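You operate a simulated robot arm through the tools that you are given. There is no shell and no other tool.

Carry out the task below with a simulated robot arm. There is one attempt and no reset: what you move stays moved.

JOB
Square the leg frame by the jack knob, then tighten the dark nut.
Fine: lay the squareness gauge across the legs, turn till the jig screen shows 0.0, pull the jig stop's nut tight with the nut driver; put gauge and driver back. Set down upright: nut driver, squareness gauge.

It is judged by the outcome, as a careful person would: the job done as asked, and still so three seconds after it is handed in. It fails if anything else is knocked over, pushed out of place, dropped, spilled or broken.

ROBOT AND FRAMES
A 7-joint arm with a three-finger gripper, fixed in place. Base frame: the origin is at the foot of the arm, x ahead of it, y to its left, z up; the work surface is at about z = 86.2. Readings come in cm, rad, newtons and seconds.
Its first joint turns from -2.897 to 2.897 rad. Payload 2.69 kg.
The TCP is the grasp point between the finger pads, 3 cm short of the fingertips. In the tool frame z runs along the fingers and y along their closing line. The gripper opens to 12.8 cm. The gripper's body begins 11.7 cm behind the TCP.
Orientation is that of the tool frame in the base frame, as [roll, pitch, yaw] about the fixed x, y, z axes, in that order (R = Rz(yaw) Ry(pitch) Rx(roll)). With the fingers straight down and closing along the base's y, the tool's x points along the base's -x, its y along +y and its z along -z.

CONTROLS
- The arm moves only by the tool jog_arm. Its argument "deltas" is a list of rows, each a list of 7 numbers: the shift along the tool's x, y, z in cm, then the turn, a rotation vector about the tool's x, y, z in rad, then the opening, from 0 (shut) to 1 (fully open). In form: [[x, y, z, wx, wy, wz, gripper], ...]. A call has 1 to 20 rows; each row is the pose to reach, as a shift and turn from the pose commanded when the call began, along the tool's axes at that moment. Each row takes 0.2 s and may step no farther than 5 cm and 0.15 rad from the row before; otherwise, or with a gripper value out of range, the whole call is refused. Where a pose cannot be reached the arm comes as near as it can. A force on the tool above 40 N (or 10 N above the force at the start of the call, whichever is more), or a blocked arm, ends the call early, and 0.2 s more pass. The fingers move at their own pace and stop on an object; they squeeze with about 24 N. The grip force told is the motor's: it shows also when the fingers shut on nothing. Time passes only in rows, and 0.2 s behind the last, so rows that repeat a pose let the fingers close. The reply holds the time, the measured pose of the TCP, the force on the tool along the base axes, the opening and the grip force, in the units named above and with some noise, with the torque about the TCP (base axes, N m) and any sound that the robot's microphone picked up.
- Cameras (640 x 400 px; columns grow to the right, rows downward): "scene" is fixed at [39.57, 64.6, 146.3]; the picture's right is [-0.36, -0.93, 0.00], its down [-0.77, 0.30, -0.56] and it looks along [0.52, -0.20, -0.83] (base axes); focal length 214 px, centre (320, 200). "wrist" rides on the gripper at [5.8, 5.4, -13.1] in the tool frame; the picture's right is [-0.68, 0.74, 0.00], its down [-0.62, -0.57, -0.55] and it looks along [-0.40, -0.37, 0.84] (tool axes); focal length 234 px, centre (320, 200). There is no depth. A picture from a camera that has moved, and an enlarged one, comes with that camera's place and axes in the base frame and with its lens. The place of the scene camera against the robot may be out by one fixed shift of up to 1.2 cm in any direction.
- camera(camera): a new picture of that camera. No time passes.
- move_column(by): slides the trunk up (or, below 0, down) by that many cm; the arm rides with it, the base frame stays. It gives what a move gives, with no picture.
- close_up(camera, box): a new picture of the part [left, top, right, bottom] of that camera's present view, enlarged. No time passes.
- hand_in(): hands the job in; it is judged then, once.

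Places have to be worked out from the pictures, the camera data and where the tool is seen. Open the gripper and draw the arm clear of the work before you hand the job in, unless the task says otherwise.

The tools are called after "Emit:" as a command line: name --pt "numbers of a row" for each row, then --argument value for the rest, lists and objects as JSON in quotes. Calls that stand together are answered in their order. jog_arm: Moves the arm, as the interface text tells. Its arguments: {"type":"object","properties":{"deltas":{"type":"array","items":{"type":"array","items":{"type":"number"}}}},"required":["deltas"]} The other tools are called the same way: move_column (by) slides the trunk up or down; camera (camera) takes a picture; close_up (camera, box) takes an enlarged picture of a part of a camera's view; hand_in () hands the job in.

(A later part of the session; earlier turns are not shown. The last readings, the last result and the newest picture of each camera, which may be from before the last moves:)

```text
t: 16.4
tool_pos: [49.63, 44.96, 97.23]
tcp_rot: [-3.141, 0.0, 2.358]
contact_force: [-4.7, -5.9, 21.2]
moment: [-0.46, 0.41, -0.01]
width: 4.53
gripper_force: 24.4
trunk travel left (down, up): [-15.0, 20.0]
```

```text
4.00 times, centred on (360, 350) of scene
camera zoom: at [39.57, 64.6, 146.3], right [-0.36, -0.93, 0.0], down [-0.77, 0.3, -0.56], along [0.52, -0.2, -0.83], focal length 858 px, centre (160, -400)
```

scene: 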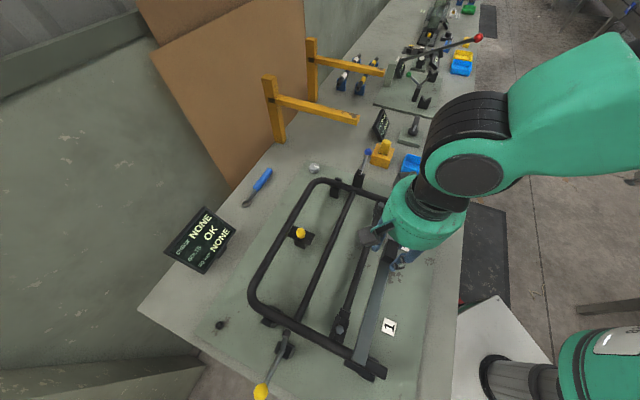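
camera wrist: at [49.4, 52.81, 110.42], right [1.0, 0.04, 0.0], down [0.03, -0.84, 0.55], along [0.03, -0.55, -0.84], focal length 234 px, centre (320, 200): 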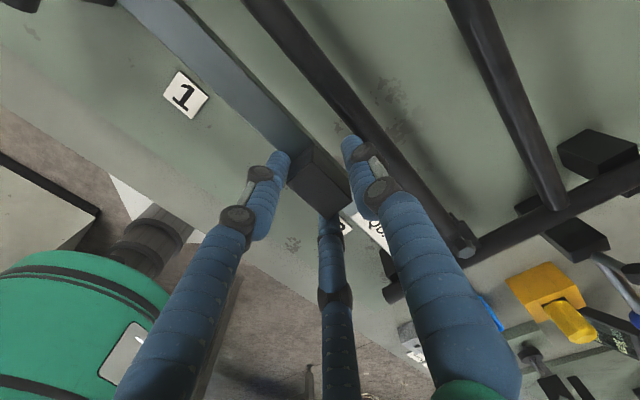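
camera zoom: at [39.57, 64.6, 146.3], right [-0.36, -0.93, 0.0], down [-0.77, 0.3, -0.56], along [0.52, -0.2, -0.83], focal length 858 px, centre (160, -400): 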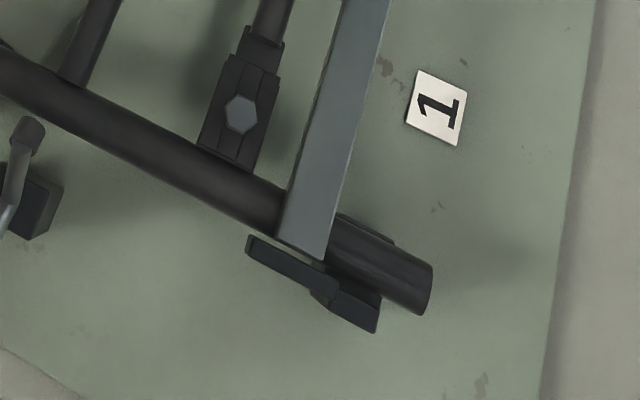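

The lips hang outside both legs and the beam now rests on the tubes, evenly on both sides. I ease off, open only partly (to stay clear of the cross tube), and rise.

Emit:
jog_arm --pt "0 0 -0.2 0 0 0 0" --pt "0 0 -0.2 0 0 0 0.38" --pt "0 0 -0.2 0 0 0 0.42" --pt "0 0 -0.2 0 0 0 0.45" --pt "0 0 -0.2 0 0 0 0.45"

Emit:
close_up --camera "scene" --box '[160, 200, 460, 400]'

Emit:
camera --camera "wrist"

```text
t: 17.6
tool_pos: [49.72, 45.06, 97.27]
tcp_rot: [-3.141, 0.0, 2.358]
contact_force: [-0.3, -0.4, 0.1]
moment: [0.01, 0.01, -0.02]
width: 5.79
gripper_force: 0.1
trunk travel left (down, up): [-15.0, 20.0]
```

```text
2.00 times, centred on (310, 300) of scene
camera zoom: at [39.57, 64.6, 146.3], right [-0.36, -0.93, 0.0], down [-0.77, 0.3, -0.56], along [0.52, -0.2, -0.83], focal length 429 px, centre (340, 0)
```

zoom: 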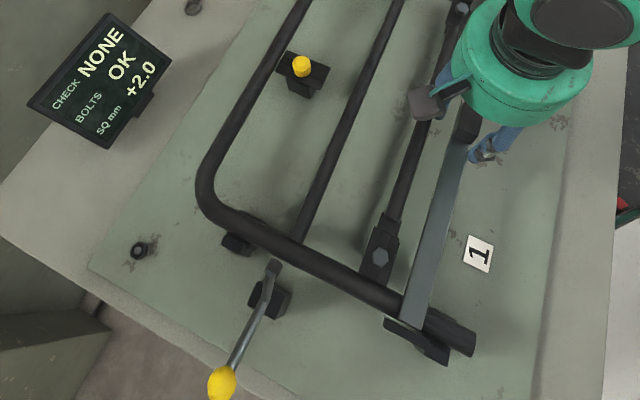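

```text
taken
camera wrist: at [49.19, 52.95, 110.38], right [1.0, 0.04, 0.0], down [0.04, -0.84, 0.55], along [0.02, -0.55, -0.84], focal length 234 px, centre (320, 200)
```

wrist: 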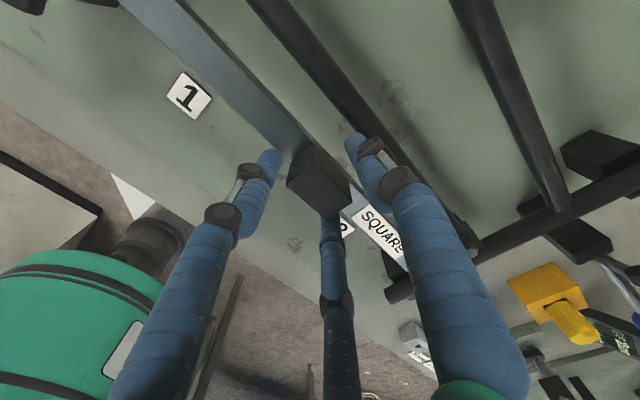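

Released with the reading steady at +2.0. I rise straight up, clear of the block.

Emit:
jog_arm --pt "0 0 -1 0 0 0 0.45" --pt "0 0 -3 0 0 0 0.45" --pt "0 0 -6 0 0 0 0.5" --pt "0 0 -10 0 0 0 0.5" --pt "0 0 -14 0 0 0 0.5" --pt "0 0 -18 0 0 0 0.5" --pt "0 0 -18 0 0 0 0.5"

Emit:
camera --camera "wrist"

Emit:
camera --camera "scene"

```text
t: 19.2
tool_pos: [49.66, 45.07, 115.21]
tcp_rot: [-3.141, 0.0, 2.355]
contact_force: [0.2, 0.2, 1.0]
moment: [0.05, -0.03, -0.01]
width: 6.42
gripper_force: 0.1
trunk travel left (down, up): [-15.0, 20.0]
```

```text
taken
camera wrist: at [49.17, 52.98, 128.38], right [1.0, 0.04, 0.0], down [0.04, -0.84, 0.55], along [0.02, -0.55, -0.84], focal length 234 px, centre (320, 200)
```

wrist: 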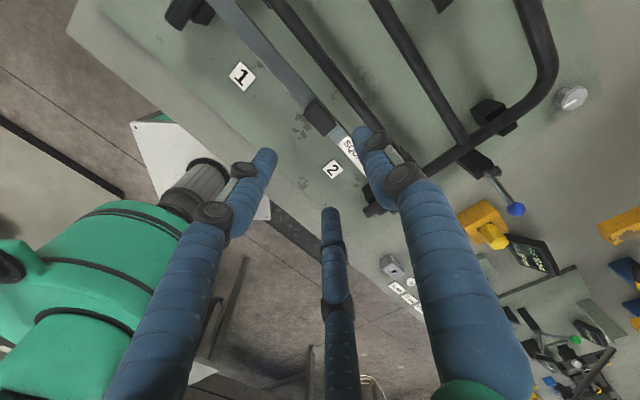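

```text
taken
```

scene: 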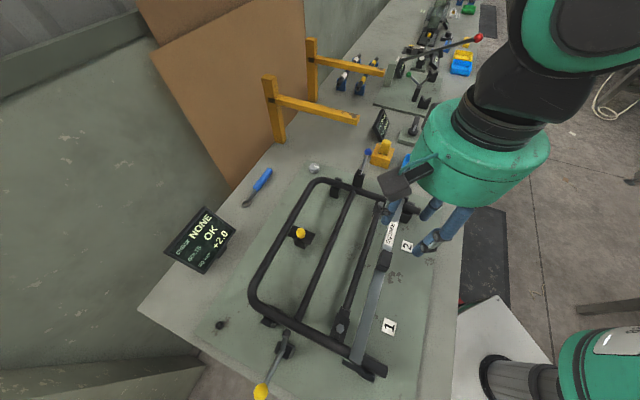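

Next the jack knob, near (89, 47.8). I go to a point short of it at safe height, fingers closing along y, to measure it from nearby and check reach.

Emit:
jog_arm --pt "-2.6 2.8 0 0 0 -0.09 0.6" --pt "-5.2 5.6 0 0 0 -0.18 0.6" --pt "-7.9 8.4 0 0 0 -0.27 0.6" --pt "-10.5 11.1 0 0 0 -0.36 0.6" --pt "-13.1 13.9 0 0 0 -0.45 0.6" --pt "-15.7 16.6 1 0 0 -0.54 0.6" --pt "-18.4 19.4 3 0 0 -0.63 0.6" --pt "-21 22.2 5 0 0 -0.72 0.6" --pt "-23.6 24.9 7 0 0 -0.785 0.6" --pt "-23.6 24.9 8 0 0 -0.785 0.6"

Emit:
camera --camera "wrist"

Emit:
camera --camera "scene"

```text
t: 21.4
tool_pos: [83.94, 46.02, 107.24]
tcp_rot: [3.141, 0.0, -3.14]
contact_force: [0.9, 0.1, -1.0]
moment: [-0.01, 0.08, 0.0]
width: 7.66
gripper_force: 0.1
trunk travel left (down, up): [-15.0, 20.0]
```

```text
taken
camera wrist: at [78.03, 51.35, 120.31], right [0.68, 0.74, 0.0], down [0.62, -0.56, 0.55], along [0.4, -0.37, -0.84], focal length 234 px, centre (320, 200)
```

wrist: 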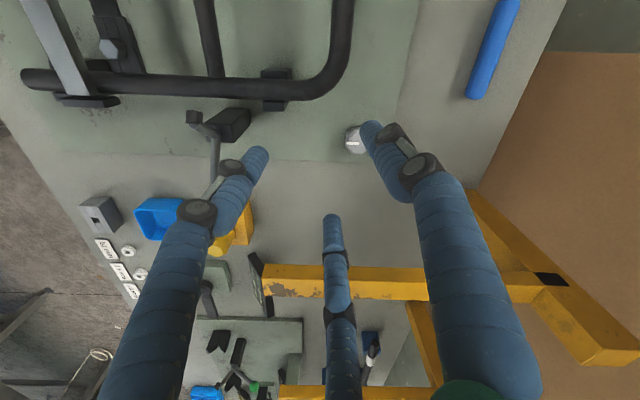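

```text
taken
```

scene: 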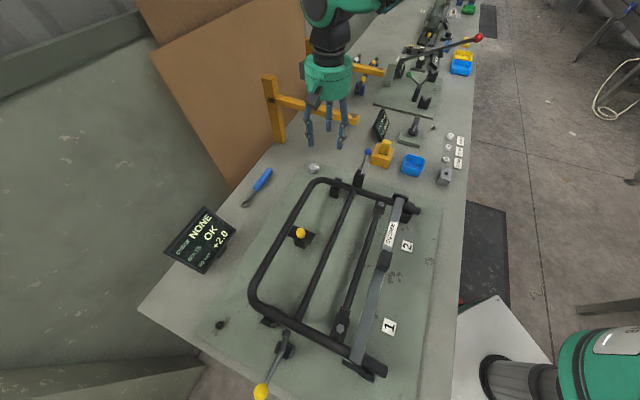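

The knob is at about (89.2, 47.6). The yellow beam (s≈42, z≈102) stays ~5 cm clear of the gripper body. I move above the knob to test reach.

Emit:
jog_arm --pt "-2.6 0.8 2 0 0 0 0.6" --pt "-5.2 1.6 5 0 0 0 0.6" --pt "-5.2 1.6 8 0 0 0 0.6" --pt "-5.2 1.6 8 0 0 0 0.6"

Emit:
camera --camera "wrist"

Emit:
camera --camera "scene"

```text
t: 22.4
tool_pos: [89.0, 47.67, 99.16]
tcp_rot: [3.141, 0.0, -3.141]
contact_force: [-0.3, 0.0, 0.5]
moment: [0.0, 0.02, 0.01]
width: 7.69
gripper_force: 0.1
trunk travel left (down, up): [-15.0, 20.0]
```

```text
taken
camera wrist: at [83.02, 53.0, 112.36], right [0.68, 0.74, 0.0], down [0.62, -0.57, 0.55], along [0.4, -0.37, -0.84], focal length 234 px, centre (320, 200)
```

wrist: 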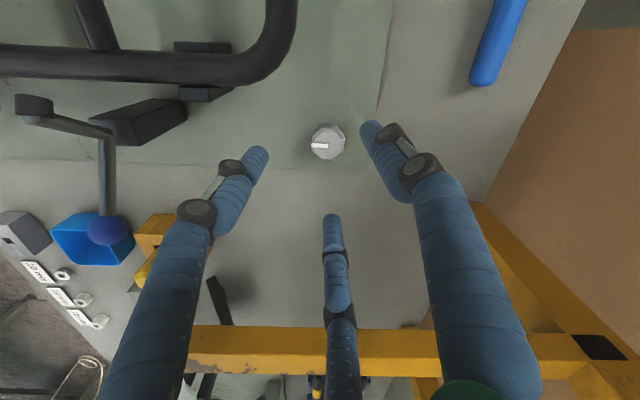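

```text
taken
```

scene: 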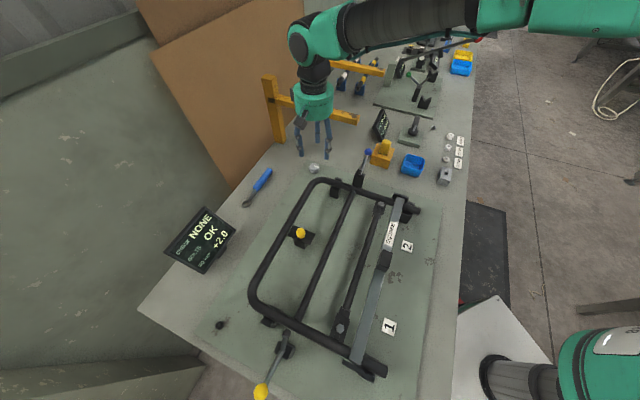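

Reach works here. I enlarge the knob to read its pointer.

Emit:
close_up --camera "wrist" --box '[290, 110, 370, 170]'

```text
6.67 times, centred on (330, 140) of wrist
camera zoom: at [83.02, 53.0, 112.36], right [0.68, 0.74, 0.0], down [0.62, -0.57, 0.55], along [0.4, -0.37, -0.84], focal length 1561 px, centre (253, 600)
```

zoom: 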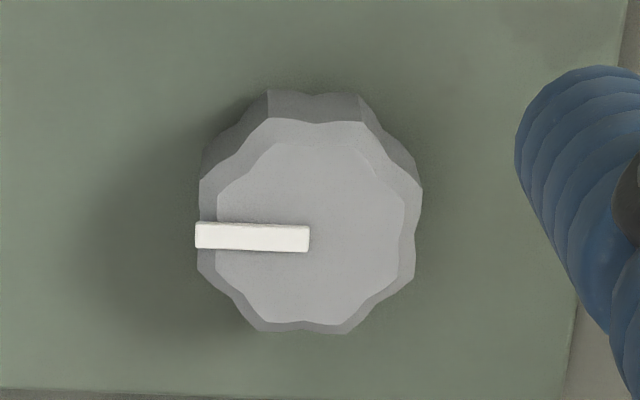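

Knob centre ≈ (89.85, 47.95), ~3.4 cm across, top ≈ z 88.7. I align over it and descend partway, checking that the arm still reaches.

Emit:
jog_arm --pt "-0.8 0.25 2 0 0 0 0.6" --pt "-0.8 0.25 4 0 0 0 0.6" --pt "-0.8 0.25 5.5 0 0 0 0.6" --pt "-0.8 0.25 5.5 0 0 0 0.6"

Emit:
camera --camera "wrist"

```text
t: 23.4
tool_pos: [89.78, 47.99, 93.57]
tcp_rot: [-3.142, 0.0, -3.141]
contact_force: [0.1, 0.4, -0.6]
moment: [0.01, 0.0, 0.04]
width: 7.67
gripper_force: 0.1
trunk travel left (down, up): [-15.0, 20.0]
```

```text
taken
camera wrist: at [83.95, 53.25, 106.85], right [0.68, 0.74, 0.0], down [0.62, -0.57, 0.55], along [0.4, -0.37, -0.84], focal length 234 px, centre (320, 200)
```

wrist: 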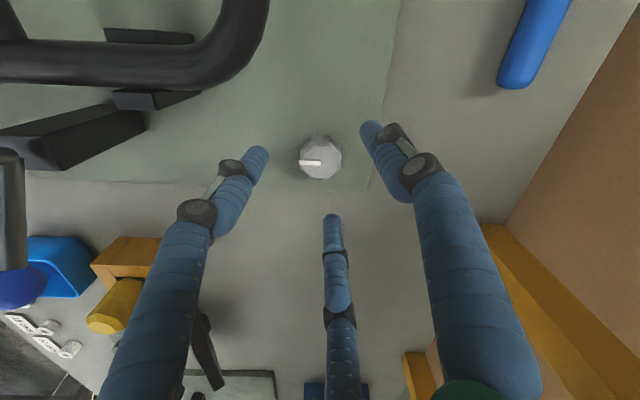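

Still fully reachable. I descend to grip height and close on the knob.

Emit:
jog_arm --pt "0.1 0 1.2 0 0 0 0.6" --pt "0.1 0 2.4 0 0 0 0.6" --pt "0.1 0 3.3 0 0 0 0.6" --pt "0.1 0 3.3 0 0 0 0.6"

Emit:
camera --camera "wrist"

```text
t: 24.4
tool_pos: [89.76, 47.92, 90.32]
tcp_rot: [3.141, 0.0, -3.141]
contact_force: [-0.2, -0.8, 0.0]
moment: [-0.02, 0.0, -0.02]
width: 7.67
gripper_force: 0.0
trunk travel left (down, up): [-15.0, 20.0]
```

```text
taken
camera wrist: at [83.9, 53.21, 103.51], right [0.68, 0.74, 0.0], down [0.62, -0.57, 0.55], along [0.4, -0.37, -0.84], focal length 234 px, centre (320, 200)
```

wrist: 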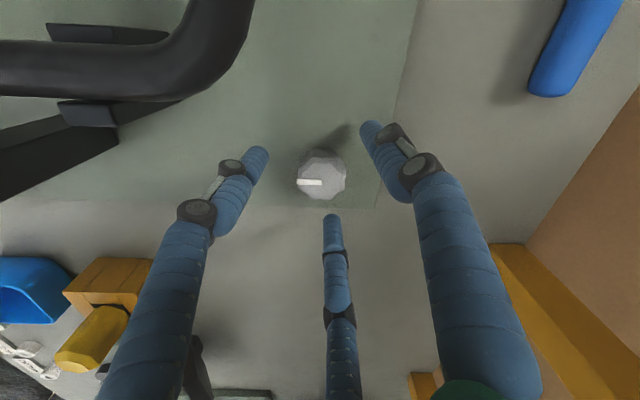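

The knob is centred between the fingers. I close on it.

Emit:
jog_arm --pt "0 0 0 0 0 0 0.4" --pt "0 0 0 0 0 0 0.2" --pt "0 0 0 0 0 0 0.0" --pt "0 0 0 0 0 0 0.0"

Emit:
close_up --camera "wrist" --box '[240, 110, 400, 230]'

Emit:
close_up --camera "scene" --box '[160, 200, 260, 280]'

```text
t: 25.4
tool_pos: [90.1, 47.8, 90.29]
tcp_rot: [3.141, 0.003, 3.141]
contact_force: [30.1, -11.7, -4.4]
moment: [-0.39, -1.13, -0.03]
width: 3.48
gripper_force: 44.3
trunk travel left (down, up): [-15.0, 20.0]
```

```text
3.33 times, centred on (320, 170) of wrist
camera zoom: at [84.14, 53.07, 103.49], right [0.68, 0.74, 0.0], down [0.61, -0.57, 0.55], along [0.41, -0.37, -0.84], focal length 781 px, centre (320, 300)
```

zoom: 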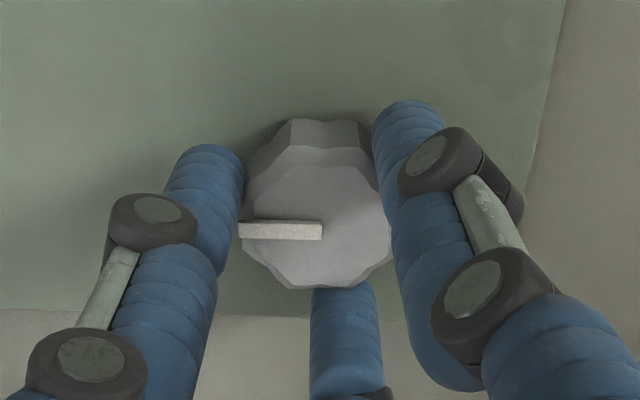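

```text
5.00 times, centred on (210, 240) of scene
camera zoom: at [39.57, 64.6, 146.3], right [-0.36, -0.93, 0.0], down [-0.77, 0.3, -0.56], along [0.52, -0.2, -0.83], focal length 1072 px, centre (870, 0)
```

zoom: 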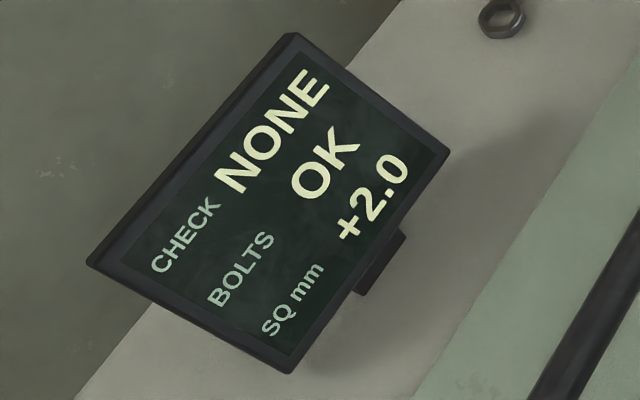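

Gripped; but a 30 N side pull shows the knob's centre is a little further out. I shift the tool to follow it.

Emit:
jog_arm --pt "-0.2 -0.08 0 0 0 0 0" --pt "-0.35 -0.13 0 0 0 0 0" --pt "-0.35 -0.13 0 0 0 0 0"

```text
t: 26.2
tool_pos: [90.17, 47.77, 90.37]
tcp_rot: [-3.14, -0.003, -3.141]
contact_force: [4.3, -4.7, -0.8]
moment: [-0.1, 0.41, -0.04]
width: 3.48
gripper_force: 45.6
trunk travel left (down, up): [-15.0, 20.0]
```

Nearly force-free. I now turn the knob by a small test angle and read the screen.

Emit:
jog_arm --pt "0 0 0 0 0 0.1 0" --pt "0 0 0 0 0 0.2 0" --pt "0 0 0 0 0 0.3 0" --pt "0 0 0 0 0 0.3 0"

Emit:
close_up --camera "scene" --box '[160, 200, 260, 280]'

Emit:
close_up --camera "wrist" --box '[240, 110, 400, 230]'

```text
t: 27.2
tool_pos: [90.05, 47.76, 90.34]
tcp_rot: [-3.14, -0.002, 2.841]
contact_force: [-6.7, 0.8, -2.9]
moment: [0.18, 0.32, 0.01]
width: 3.46
gripper_force: 45.0
trunk travel left (down, up): [-15.0, 20.0]
```

```text
5.00 times, centred on (210, 240) of scene
camera zoom: at [39.57, 64.6, 146.3], right [-0.36, -0.93, 0.0], down [-0.77, 0.3, -0.56], along [0.52, -0.2, -0.83], focal length 1072 px, centre (870, 0)
```

zoom: 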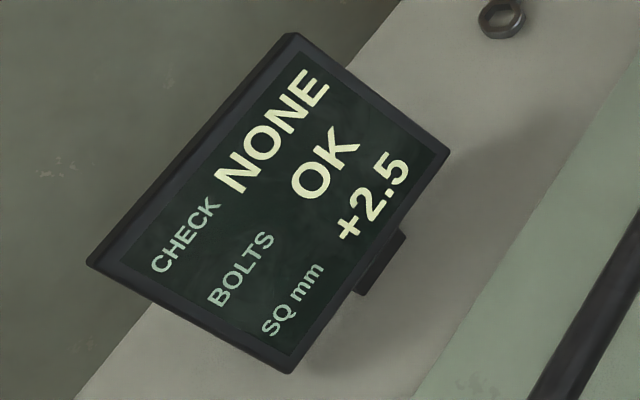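

```text
3.33 times, centred on (320, 170) of wrist
camera zoom: at [86.05, 54.59, 103.5], right [0.86, 0.5, 0.0], down [0.42, -0.72, 0.55], along [0.28, -0.47, -0.84], focal length 781 px, centre (320, 300)
```

zoom: 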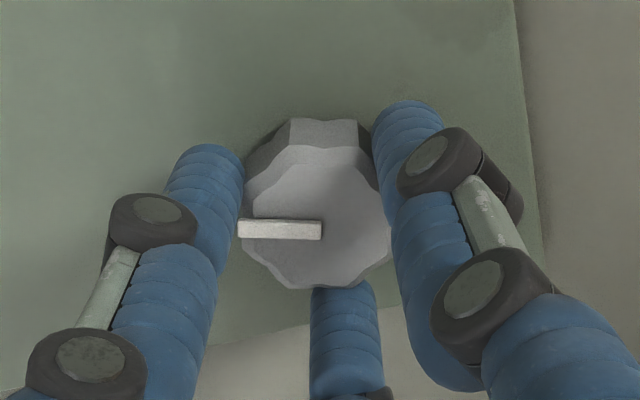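

Clockwise (+0.3 rad) raised the reading by 0.5, so I need about -1.5 rad from here. I turn back -1.2 rad first, then check.

Emit:
jog_arm --pt "0 0 0 0 0 -0.1 0" --pt "0 0 0 0 0 -0.2 0" --pt "0 0 0 0 0 -0.3 0" --pt "0 0 0 0 0 -0.4 0" --pt "0 0 0 0 0 -0.5 0" --pt "0 0 0 0 0 -0.6 0" --pt "0 0 0 0 0 -0.6 0"

Emit:
close_up --camera "scene" --box '[160, 200, 260, 280]'

Emit:
camera --camera "scene"

```text
t: 28.8
tool_pos: [90.11, 47.77, 90.31]
tcp_rot: [-3.14, -0.001, -2.838]
contact_force: [-23.0, -5.9, -5.4]
moment: [-0.35, 0.75, 0.04]
width: 3.45
gripper_force: 44.7
trunk travel left (down, up): [-15.0, 20.0]
```

```text
5.00 times, centred on (210, 240) of scene
camera zoom: at [39.57, 64.6, 146.3], right [-0.36, -0.93, 0.0], down [-0.77, 0.3, -0.56], along [0.52, -0.2, -0.83], focal length 1072 px, centre (870, 0)
```

zoom: 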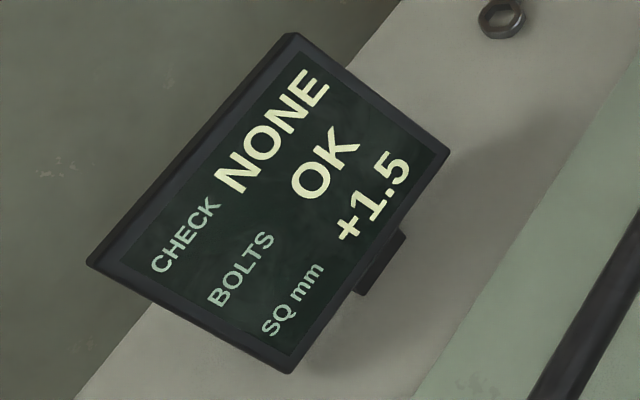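

```text
taken
```

scene: 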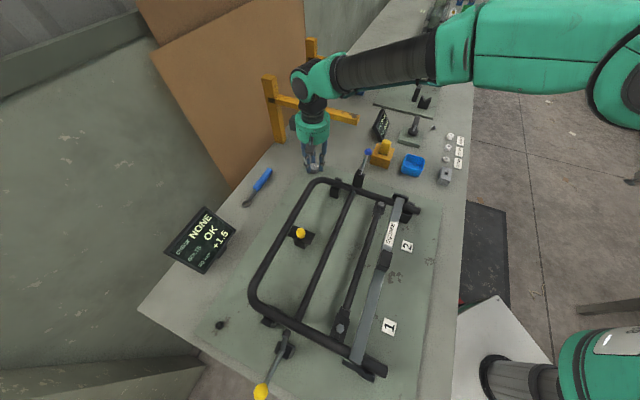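

+1.5 now, at 1.67 mm per rad; I need about -0.9 rad more. I correct the small side pull and turn -0.75 rad.

Emit:
jog_arm --pt "0.15 0 0 0 0 0 0" --pt "0.2 0 0 0 0 -0.12 0" --pt "0.2 0 0 0 0 -0.24 0" --pt "0.2 0 0 0 0 -0.36 0" --pt "0.2 0 0 0 0 -0.48 0" --pt "0.2 0 0 0 0 -0.6 0" --pt "0.2 0 0 0 0 -0.75 0" --pt "0.2 0 0 0 0 -0.75 0"

Emit:
close_up --camera "scene" --box '[160, 200, 260, 280]'

```text
t: 30.6
tool_pos: [90.13, 47.73, 90.3]
tcp_rot: [-3.142, -0.001, -2.089]
contact_force: [15.6, 6.6, -15.4]
moment: [0.14, -0.67, 0.02]
width: 3.48
gripper_force: 45.4
trunk travel left (down, up): [-15.0, 20.0]
```

```text
5.00 times, centred on (210, 240) of scene
camera zoom: at [39.57, 64.6, 146.3], right [-0.36, -0.93, 0.0], down [-0.77, 0.3, -0.56], along [0.52, -0.2, -0.83], focal length 1072 px, centre (870, 0)
```

zoom: 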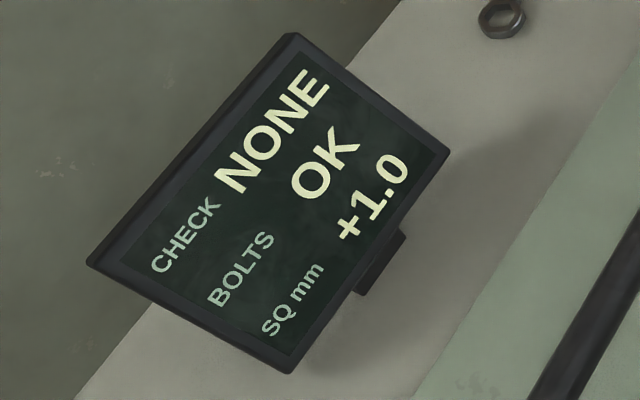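

The steps suggest a detent of about 30° per 0.5 mm; 0.0 should lie two more steps (-1.05 rad) on. I continue turning and check.

Emit:
jog_arm --pt "0 0 0 0 0 -0.13 0" --pt "0 0 0 0 0 -0.26 0" --pt "0 0 0 0 0 -0.39 0" --pt "0 0 0 0 0 -0.53 0" --pt "0 0 0 0 0 -0.53 0"

Emit:
close_up --camera "scene" --box '[160, 200, 260, 280]'

Emit:
close_up --camera "wrist" --box '[240, 110, 400, 230]'

```text
t: 31.8
tool_pos: [90.16, 47.75, 90.27]
tcp_rot: [-3.142, 0.0, -1.558]
contact_force: [20.3, 5.3, -8.9]
moment: [0.13, -0.51, -0.01]
width: 3.49
gripper_force: 44.8
trunk travel left (down, up): [-15.0, 20.0]
```

```text
5.00 times, centred on (210, 240) of scene
camera zoom: at [39.57, 64.6, 146.3], right [-0.36, -0.93, 0.0], down [-0.77, 0.3, -0.56], along [0.52, -0.2, -0.83], focal length 1072 px, centre (870, 0)
```

zoom: 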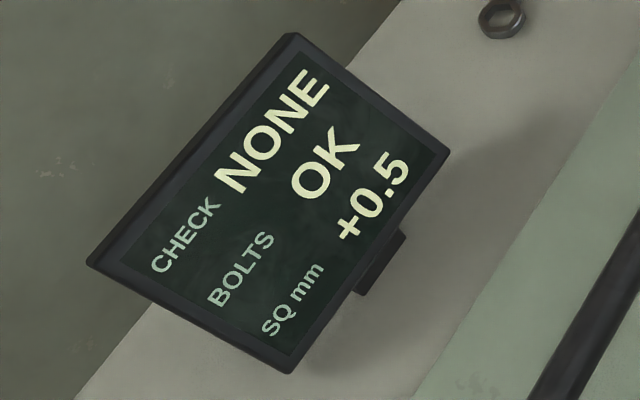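

```text
3.33 times, centred on (320, 170) of wrist
camera zoom: at [84.78, 41.77, 103.52], right [-0.74, 0.67, 0.0], down [0.56, 0.62, 0.55], along [0.37, 0.41, -0.84], focal length 781 px, centre (320, 300)
```

zoom: 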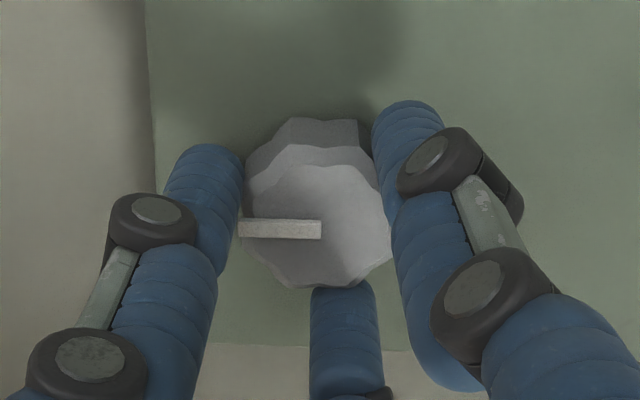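

+0.5; one more step of -0.52 rad.

Emit:
jog_arm --pt "0 -0.1 0 0 0 -0.13 0" --pt "0 -0.15 0 0 0 -0.26 0" --pt "0 -0.15 0 0 0 -0.39 0" --pt "0 -0.15 0 0 0 -0.53 0" --pt "0 -0.15 0 0 0 -0.53 0"

Emit:
close_up --camera "scene" --box '[160, 200, 260, 280]'

Emit:
camera --camera "scene"

```text
t: 33.0
tool_pos: [90.2, 47.62, 90.26]
tcp_rot: [3.141, 0.0, -1.03]
contact_force: [9.4, 8.9, 0.8]
moment: [0.25, -0.19, -0.02]
width: 3.45
gripper_force: 44.8
trunk travel left (down, up): [-15.0, 20.0]
```

```text
5.00 times, centred on (210, 240) of scene
camera zoom: at [39.57, 64.6, 146.3], right [-0.36, -0.93, 0.0], down [-0.77, 0.3, -0.56], along [0.52, -0.2, -0.83], focal length 1072 px, centre (870, 0)
```

zoom: 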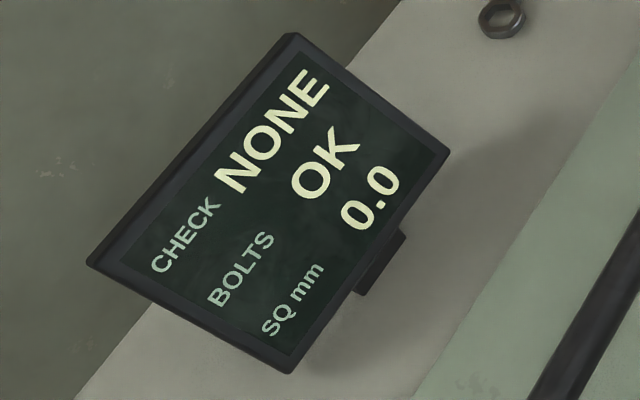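

```text
taken
```

scene: 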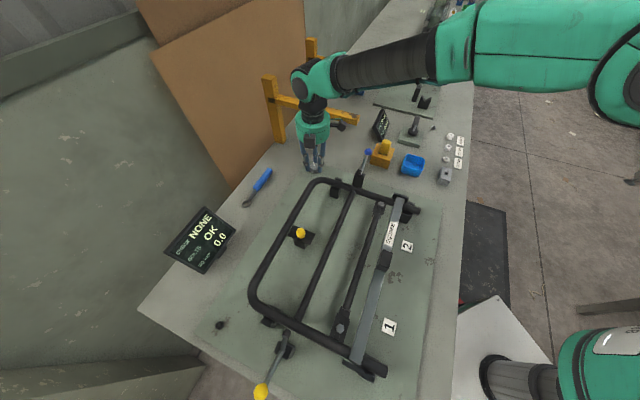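

The screen reads 0.0. I release the knob and rise straight up, then re-check the reading.

Emit:
jog_arm --pt "0 0 0 0 0 0 0.3" --pt "0 0 0 0 0 0 0.5" --pt "0 0 0 0 0 0 0.6" --pt "0 0 -2 0 0 0 0.6" --pt "0 0 -5 0 0 0 0.6" --pt "0 0 -9 0 0 0 0.6" --pt "0 0 -13 0 0 0 0.6" --pt "0 0 -17 0 0 0 0.6"

Emit:
close_up --camera "scene" --box '[160, 200, 260, 280]'

Emit:
camera --camera "wrist"

```text
t: 34.8
tool_pos: [90.28, 47.75, 107.51]
tcp_rot: [3.139, -0.001, -1.033]
contact_force: [0.9, -0.4, -0.8]
moment: [0.03, -0.03, -0.03]
width: 7.66
gripper_force: 0.2
trunk travel left (down, up): [-15.0, 20.0]
```

```text
5.00 times, centred on (210, 240) of scene
camera zoom: at [39.57, 64.6, 146.3], right [-0.36, -0.93, 0.0], down [-0.77, 0.3, -0.56], along [0.52, -0.2, -0.83], focal length 1072 px, centre (870, 0)
```

zoom: 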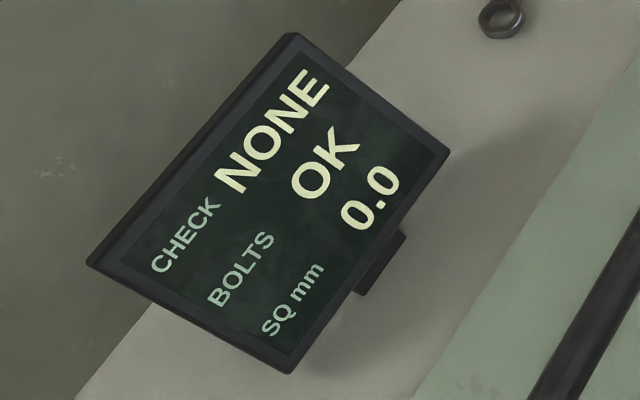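

```text
taken
camera wrist: at [88.6, 39.95, 120.7], right [-0.98, 0.2, 0.0], down [0.17, 0.82, 0.55], along [0.11, 0.54, -0.84], focal length 234 px, centre (320, 200)
```

wrist: 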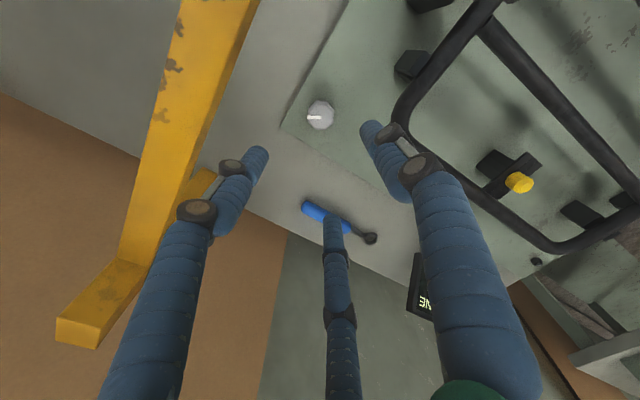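

The setting holds at 0.0 after release. Next the nut driver: I swing back toward the robot, unwinding the wrist, to look at the yellow hex tool in its block and the blue-handled spanner.

Emit:
jog_arm --pt "0.2 1.6 -0.5 0 0 0.14 0.6" --pt "0.4 3.2 -1 0 0 0.28 0.6" --pt "0.6 4.8 -1.5 0 0 0.42 0.6" --pt "0.8 6.4 -2 0 0 0.56 0.6" --pt "1 8 -2.5 0 0 0.7 0.6" --pt "1.3 9.6 -3 0 0 0.84 0.6" --pt "1.5 11.2 -3.5 0 0 0.98 0.6" --pt "1.7 12.8 -4 0 0 1.12 0.6" --pt "1.9 14.4 -4.5 0 0 1.26 0.6" --pt "2.1 16 -5 0 0 1.4 0.6" --pt "2.3 17.6 -5.5 0 0 1.54 0.6" --pt "2.6 19.2 -6 0 0 1.68 0.6" --pt "2.8 20.8 -6.5 0 0 1.82 0.6" --pt "3 22.3 -7 0 0 1.96 0.6" --pt "3.2 23.3 -7.5 0 0 2.11 0.6"

Emit:
camera --camera "wrist"

Emit:
close_up --camera "scene" --box '[355, 105, 425, 185]'

Emit:
close_up --camera "scene" --box '[230, 155, 290, 215]'

```text
t: 38.0
tool_pos: [71.73, 32.87, 114.95]
tcp_rot: [-3.141, 0.0, 3.14]
contact_force: [0.1, -0.4, -0.2]
moment: [0.01, 0.0, -0.02]
width: 7.69
gripper_force: 0.1
trunk travel left (down, up): [-15.0, 20.0]
```

```text
taken
camera wrist: at [65.82, 38.28, 128.15], right [0.68, 0.74, 0.0], down [0.61, -0.57, 0.55], along [0.4, -0.37, -0.84], focal length 234 px, centre (320, 200)
```

wrist: 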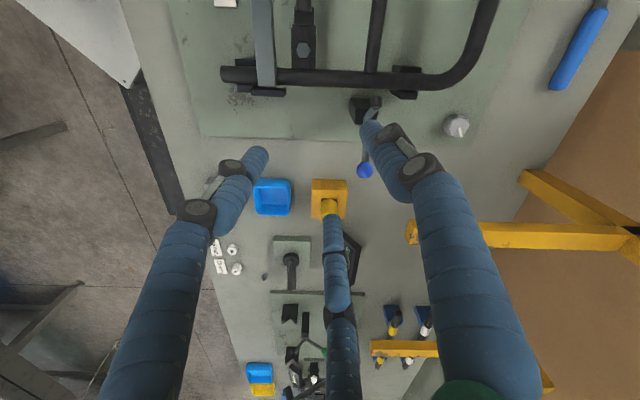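

```text
5.00 times, centred on (390, 145) of scene
camera zoom: at [39.57, 64.6, 146.3], right [-0.36, -0.93, 0.0], down [-0.77, 0.3, -0.56], along [0.52, -0.2, -0.83], focal length 1072 px, centre (-30, 475)
```

zoom: 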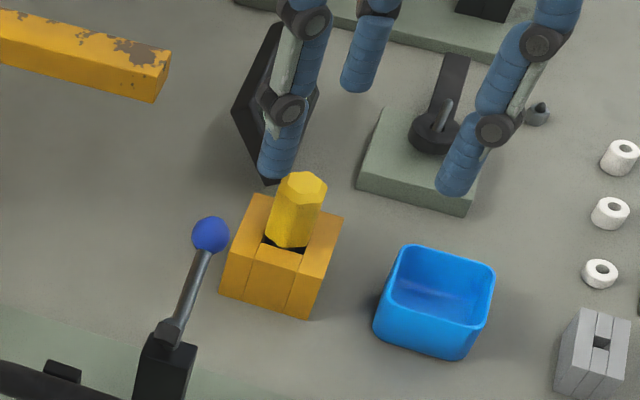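

```text
6.67 times, centred on (260, 185) of scene
camera zoom: at [39.57, 64.6, 146.3], right [-0.36, -0.93, 0.0], down [-0.77, 0.3, -0.56], along [0.52, -0.2, -0.83], focal length 1430 px, centre (720, 300)
```

zoom: 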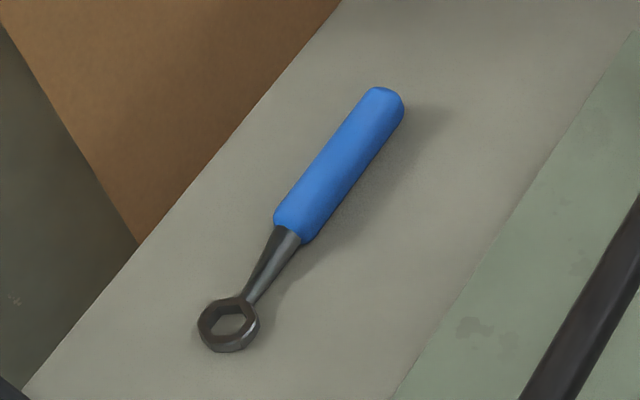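

The yellow hex tool stands upright in its block, matching a nut driver kept in a rest. I move above it to see it well.

Emit:
jog_arm --pt "-4 -3 0 0 0 0 0.6" --pt "-8 -6 0 0 0 0 0.6" --pt "-12 -9 1 0 0 0 0.6" --pt "-12 -9 2 0 0 0 0.6" --pt "-12 -9 2 0 0 0 0.6"

Emit:
camera --camera "wrist"

Emit:
camera --camera "scene"

```text
refused: row 3 steps farther than a row can; nothing moved
```

```text
taken
camera wrist: at [65.82, 38.28, 128.15], right [0.68, 0.74, 0.0], down [0.61, -0.57, 0.55], along [0.4, -0.37, -0.84], focal length 234 px, centre (320, 200)
```

wrist: 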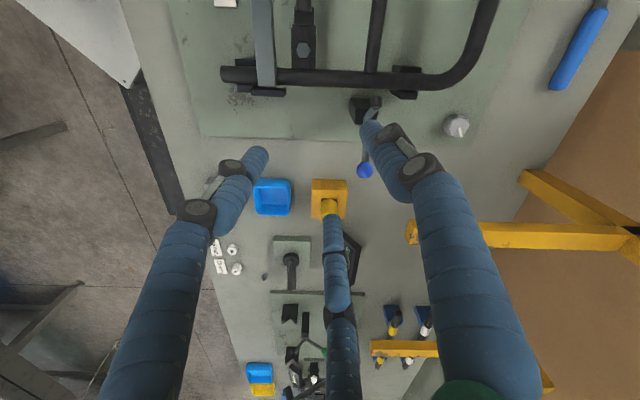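

```text
taken
```

scene: 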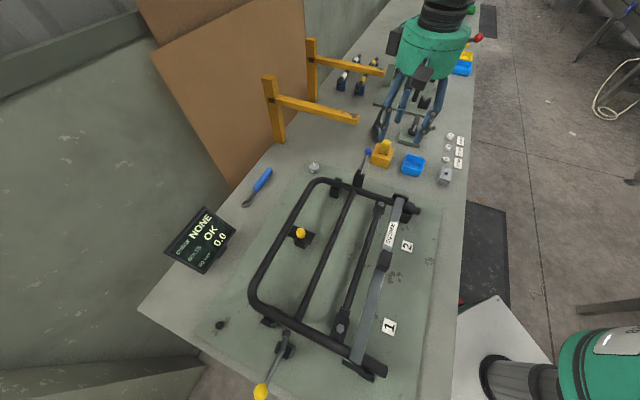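

The step was too long; I repeat it with shorter rows.

Emit:
jog_arm --pt "-3 -2.3 0 0 0 0 0.6" --pt "-6 -4.6 0 0 0 0 0.6" --pt "-9 -6.9 1 0 0 0 0.6" --pt "-12 -9 2 0 0 0 0.6" --pt "-12 -9 2 0 0 0 0.6"

Emit:
camera --camera "wrist"

Emit:
camera --camera "scene"

```text
t: 39.2
tool_pos: [83.91, 23.79, 112.81]
tcp_rot: [-3.139, 0.0, -3.141]
contact_force: [0.8, -0.6, -0.2]
moment: [-0.02, 0.04, -0.01]
width: 7.69
gripper_force: 0.0
trunk travel left (down, up): [-15.0, 20.0]
```

```text
taken
camera wrist: at [77.96, 29.13, 126.0], right [0.68, 0.74, 0.0], down [0.62, -0.57, 0.55], along [0.4, -0.37, -0.84], focal length 234 px, centre (320, 200)
```

wrist: 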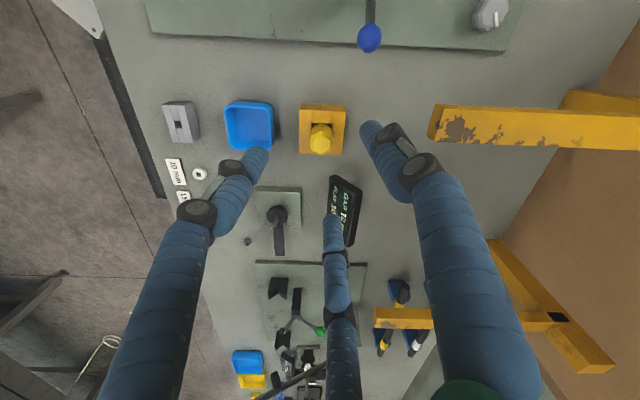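

```text
taken
```

scene: 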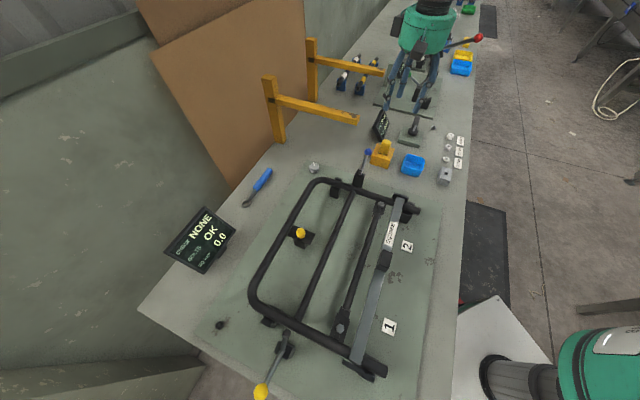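

Emit:
close_up --camera "wrist" --box '[280, 90, 370, 170]'

Emit:
close_up --camera "wrist" --box '[150, 80, 290, 220]'

```text
5.00 times, centred on (325, 130) of wrist
camera zoom: at [77.96, 29.13, 126.0], right [0.68, 0.74, 0.0], down [0.62, -0.57, 0.55], along [0.4, -0.37, -0.84], focal length 1171 px, centre (295, 550)
```

zoom: 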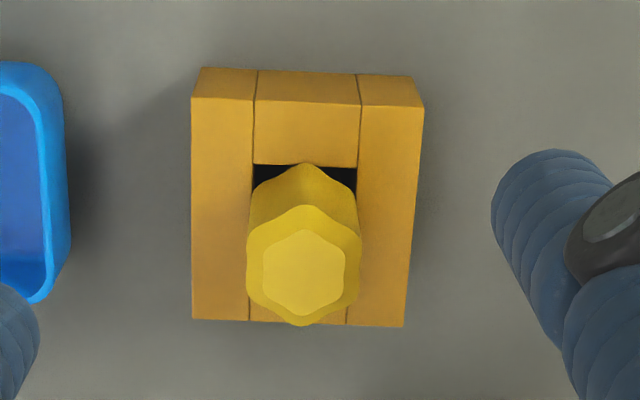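

```text
2.86 times, centred on (220, 150) of wrist
camera zoom: at [77.96, 29.13, 126.0], right [0.68, 0.74, 0.0], down [0.62, -0.57, 0.55], along [0.4, -0.37, -0.84], focal length 669 px, centre (606, 343)
```

zoom: 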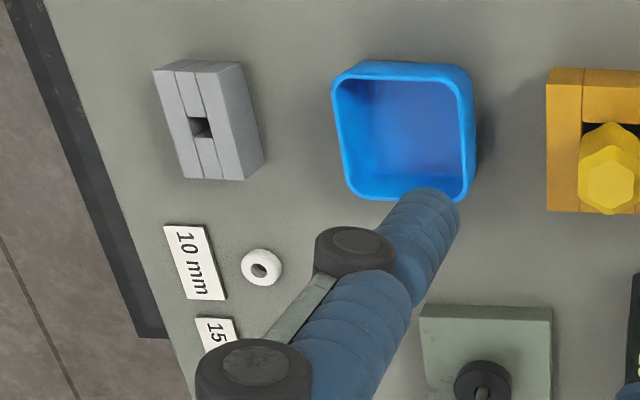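

The driver is a ~3 cm hex handle standing at about (85.9, 22.1), top ≈ z 95.5, in a block with top ≈ z 91. I turn the gripper to sit on its flats (yaw ≈ -1.83) and come down above it.

Emit:
jog_arm --pt "-0.2 -0.2 0 0 0 -0.13 0.6" --pt "-0.4 -0.4 0 0 0 -0.26 0.6" --pt "-0.6 -0.6 0 0 0 -0.39 0.6" --pt "-0.8 -0.8 0 0 0 -0.52 0.6" --pt "-1.0 -1.0 1 0 0 -0.65 0.6" --pt "-1.2 -1.2 3 0 0 -0.78 0.6" --pt "-1.4 -1.4 5 0 0 -0.91 0.6" --pt "-1.6 -1.6 7 0 0 -1.04 0.6" --pt "-1.8 -1.7 9 0 0 -1.17 0.6" --pt "-2.0 -1.7 11 0 0 -1.31 0.6" --pt "-2.0 -1.7 11.8 0 0 -1.31 0.6"

Emit:
camera --camera "wrist"

Emit:
close_up --camera "scene" --box '[330, 70, 450, 190]'

```text
t: 41.6
tool_pos: [85.87, 22.21, 101.15]
tcp_rot: [3.141, 0.0, -1.83]
contact_force: [0.1, 0.0, 0.5]
moment: [0.01, -0.02, -0.02]
width: 7.7
gripper_force: 0.1
trunk travel left (down, up): [-15.0, 20.0]
```

```text
taken
camera wrist: at [79.1, 17.89, 114.18], right [-0.54, 0.84, 0.0], down [0.7, 0.45, 0.55], along [0.46, 0.3, -0.84], focal length 234 px, centre (320, 200)
```

wrist: 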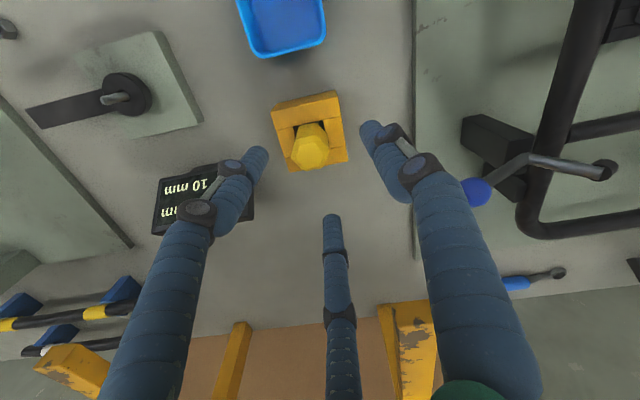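

```text
3.33 times, centred on (390, 130) of scene
camera zoom: at [39.57, 64.6, 146.3], right [-0.36, -0.93, 0.0], down [-0.77, 0.3, -0.56], along [0.52, -0.2, -0.83], focal length 715 px, centre (87, 433)
```

zoom: 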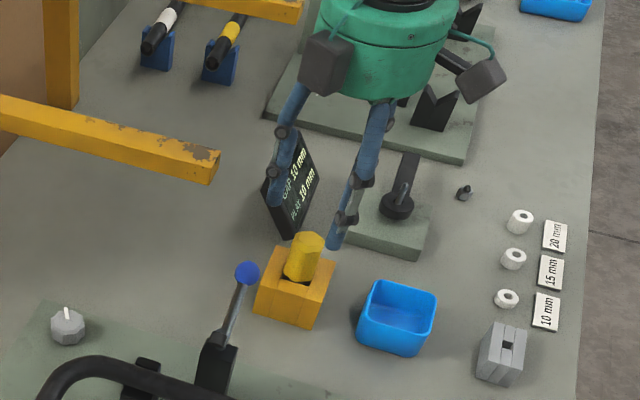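

Emit:
close_up --camera "wrist" --box '[260, 80, 360, 180]'

```text
4.00 times, centred on (310, 130) of wrist
camera zoom: at [79.1, 17.89, 114.18], right [-0.54, 0.84, 0.0], down [0.7, 0.45, 0.55], along [0.46, 0.3, -0.84], focal length 937 px, centre (360, 480)
```

zoom: 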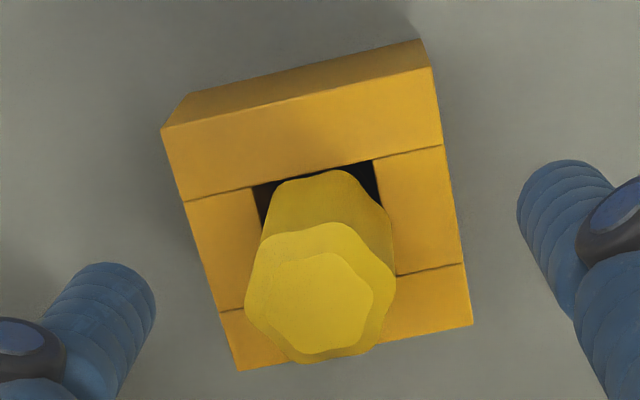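

Triangulating both views: driver axis ≈ (86.45, 21.6), its top ≈ z 93.75, block top ≈ z 88.8. The fingers line up with the flats. I shift and go down in stages.

Emit:
jog_arm --pt "0.44 -0.71 0 0 0 0 0.6" --pt "0.44 -0.71 3 0 0 0 0.6" --pt "0.44 -0.71 5 0 0 0 0.6" --pt "0.44 -0.71 5 0 0 0 0.6"

Emit:
camera --camera "wrist"

```text
t: 42.6
tool_pos: [86.41, 21.45, 96.07]
tcp_rot: [-3.141, 0.001, -1.83]
contact_force: [-0.7, -0.4, 0.2]
moment: [0.03, 0.0, 0.02]
width: 7.7
gripper_force: 0.2
trunk travel left (down, up): [-15.0, 20.0]
```

```text
taken
camera wrist: at [79.77, 17.23, 109.28], right [-0.54, 0.84, 0.0], down [0.7, 0.45, 0.55], along [0.46, 0.29, -0.84], focal length 234 px, centre (320, 200)
```

wrist: 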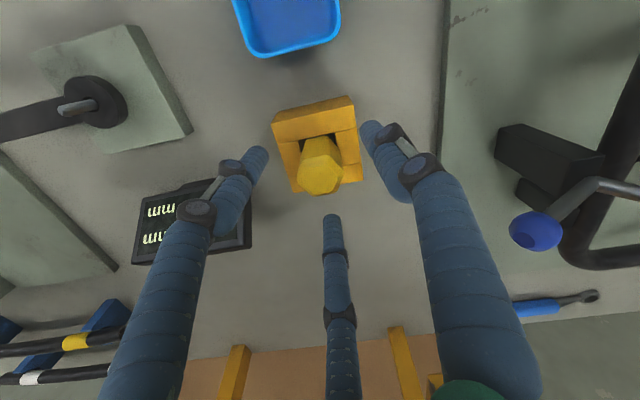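

Perfectly centred. I descend to z ≈ 92.4 and close.

Emit:
jog_arm --pt "0 0 1.3 0 0 0 0.6" --pt "0 0 2.6 0 0 0 0.6" --pt "0 0 3.7 0 0 0 0.6" --pt "0 0 3.7 0 0 0 0.6" --pt "0 0 3.7 0 0 0 0.35" --pt "0 0 3.7 0 0 0 0.1" --pt "0 0 3.7 0 0 0 0" --pt "0 0 3.7 0 0 0 0"

Emit:
camera --camera "wrist"

```text
t: 44.4
tool_pos: [86.54, 21.52, 92.39]
tcp_rot: [-3.14, 0.0, -1.829]
contact_force: [10.1, -5.1, 2.1]
moment: [-0.25, -0.47, -0.09]
width: 3.11
gripper_force: 24.4
trunk travel left (down, up): [-15.0, 20.0]
```

```text
taken
camera wrist: at [79.69, 17.28, 105.64], right [-0.54, 0.84, 0.0], down [0.7, 0.45, 0.55], along [0.46, 0.3, -0.84], focal length 234 px, centre (320, 200)
```

wrist: 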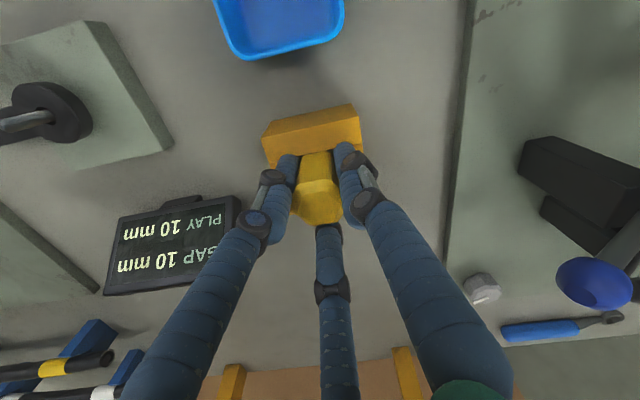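

Gripped at 3.1 cm width. I lift slowly straight up.

Emit:
jog_arm --pt "-0.02 -0.13 -0.5 0 0 0 0" --pt "-0.02 -0.13 -1.5 0 0 0 0" --pt "-0.02 -0.13 -3 0 0 0 0" --pt "-0.02 -0.13 -5 0 0 0 0" --pt "-0.02 -0.13 -5 0 0 0 0"

Emit:
camera --camera "wrist"

Emit:
close_up --camera "scene" --box '[330, 70, 450, 190]'

```text
t: 45.6
tool_pos: [86.5, 21.51, 97.4]
tcp_rot: [3.141, -0.001, -1.831]
contact_force: [-1.6, 0.4, 0.6]
moment: [0.02, 0.0, -0.01]
width: 3.12
gripper_force: 24.2
trunk travel left (down, up): [-15.0, 20.0]
```

```text
taken
camera wrist: at [79.71, 17.2, 110.59], right [-0.54, 0.84, 0.0], down [0.71, 0.45, 0.55], along [0.46, 0.29, -0.84], focal length 234 px, centre (320, 200)
```

wrist: 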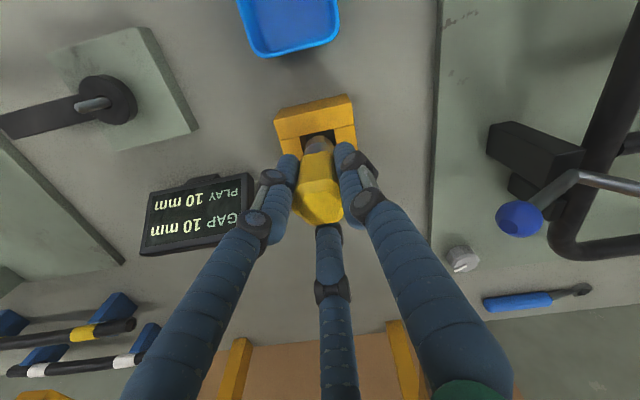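

```text
3.33 times, centred on (390, 130) of scene
camera zoom: at [39.57, 64.6, 146.3], right [-0.36, -0.93, 0.0], down [-0.77, 0.3, -0.56], along [0.52, -0.2, -0.83], focal length 715 px, centre (87, 433)
```

zoom: 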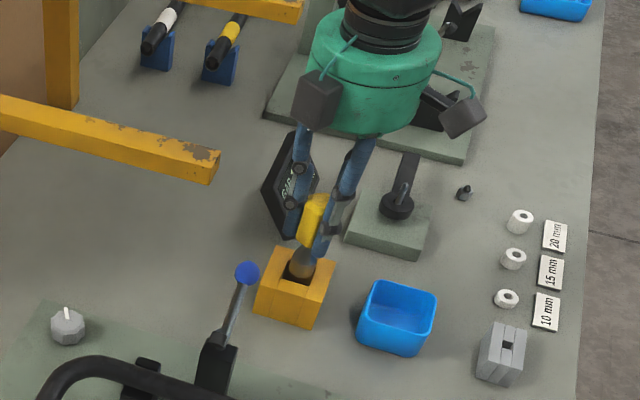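

There's a steel socket beneath the handle — it is the nut driver. I lift on until it is clear.

Emit:
jog_arm --pt "0 0 -4 0 0 0 0" --pt "0 0 -8 0 0 0 0" --pt "0 0 -12 0 0 0 0" --pt "0 0 -12 0 0 0 0"

Emit:
close_up --camera "scene" --box '[330, 30, 450, 190]'

Emit:
close_up --camera "wrist" --box '[260, 100, 380, 240]'

```text
t: 46.6
tool_pos: [86.57, 21.48, 109.27]
tcp_rot: [-3.141, 0.001, -1.829]
contact_force: [-0.5, -0.6, -1.1]
moment: [-0.02, -0.01, -0.01]
width: 3.15
gripper_force: 23.5
trunk travel left (down, up): [-15.0, 20.0]
```

```text
2.50 times, centred on (390, 110) of scene
camera zoom: at [39.57, 64.6, 146.3], right [-0.36, -0.93, 0.0], down [-0.77, 0.3, -0.56], along [0.52, -0.2, -0.83], focal length 536 px, centre (145, 425)
```

zoom: 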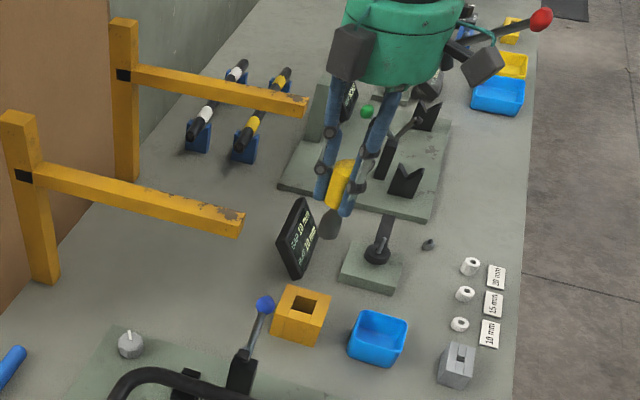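

```text
2.86 times, centred on (320, 170) of wrist
camera zoom: at [79.86, 17.26, 122.43], right [-0.54, 0.84, 0.0], down [0.7, 0.45, 0.55], along [0.46, 0.29, -0.84], focal length 669 px, centre (320, 286)
```

zoom: 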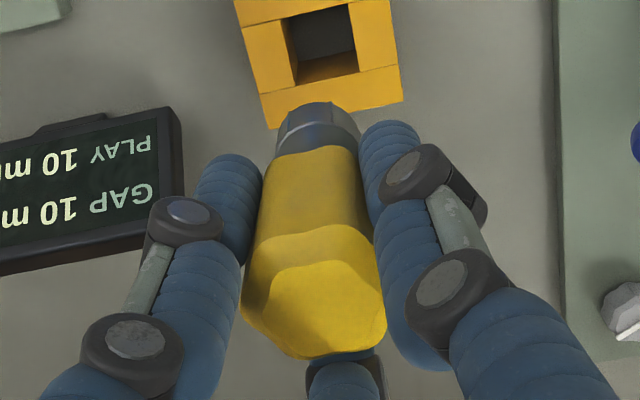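

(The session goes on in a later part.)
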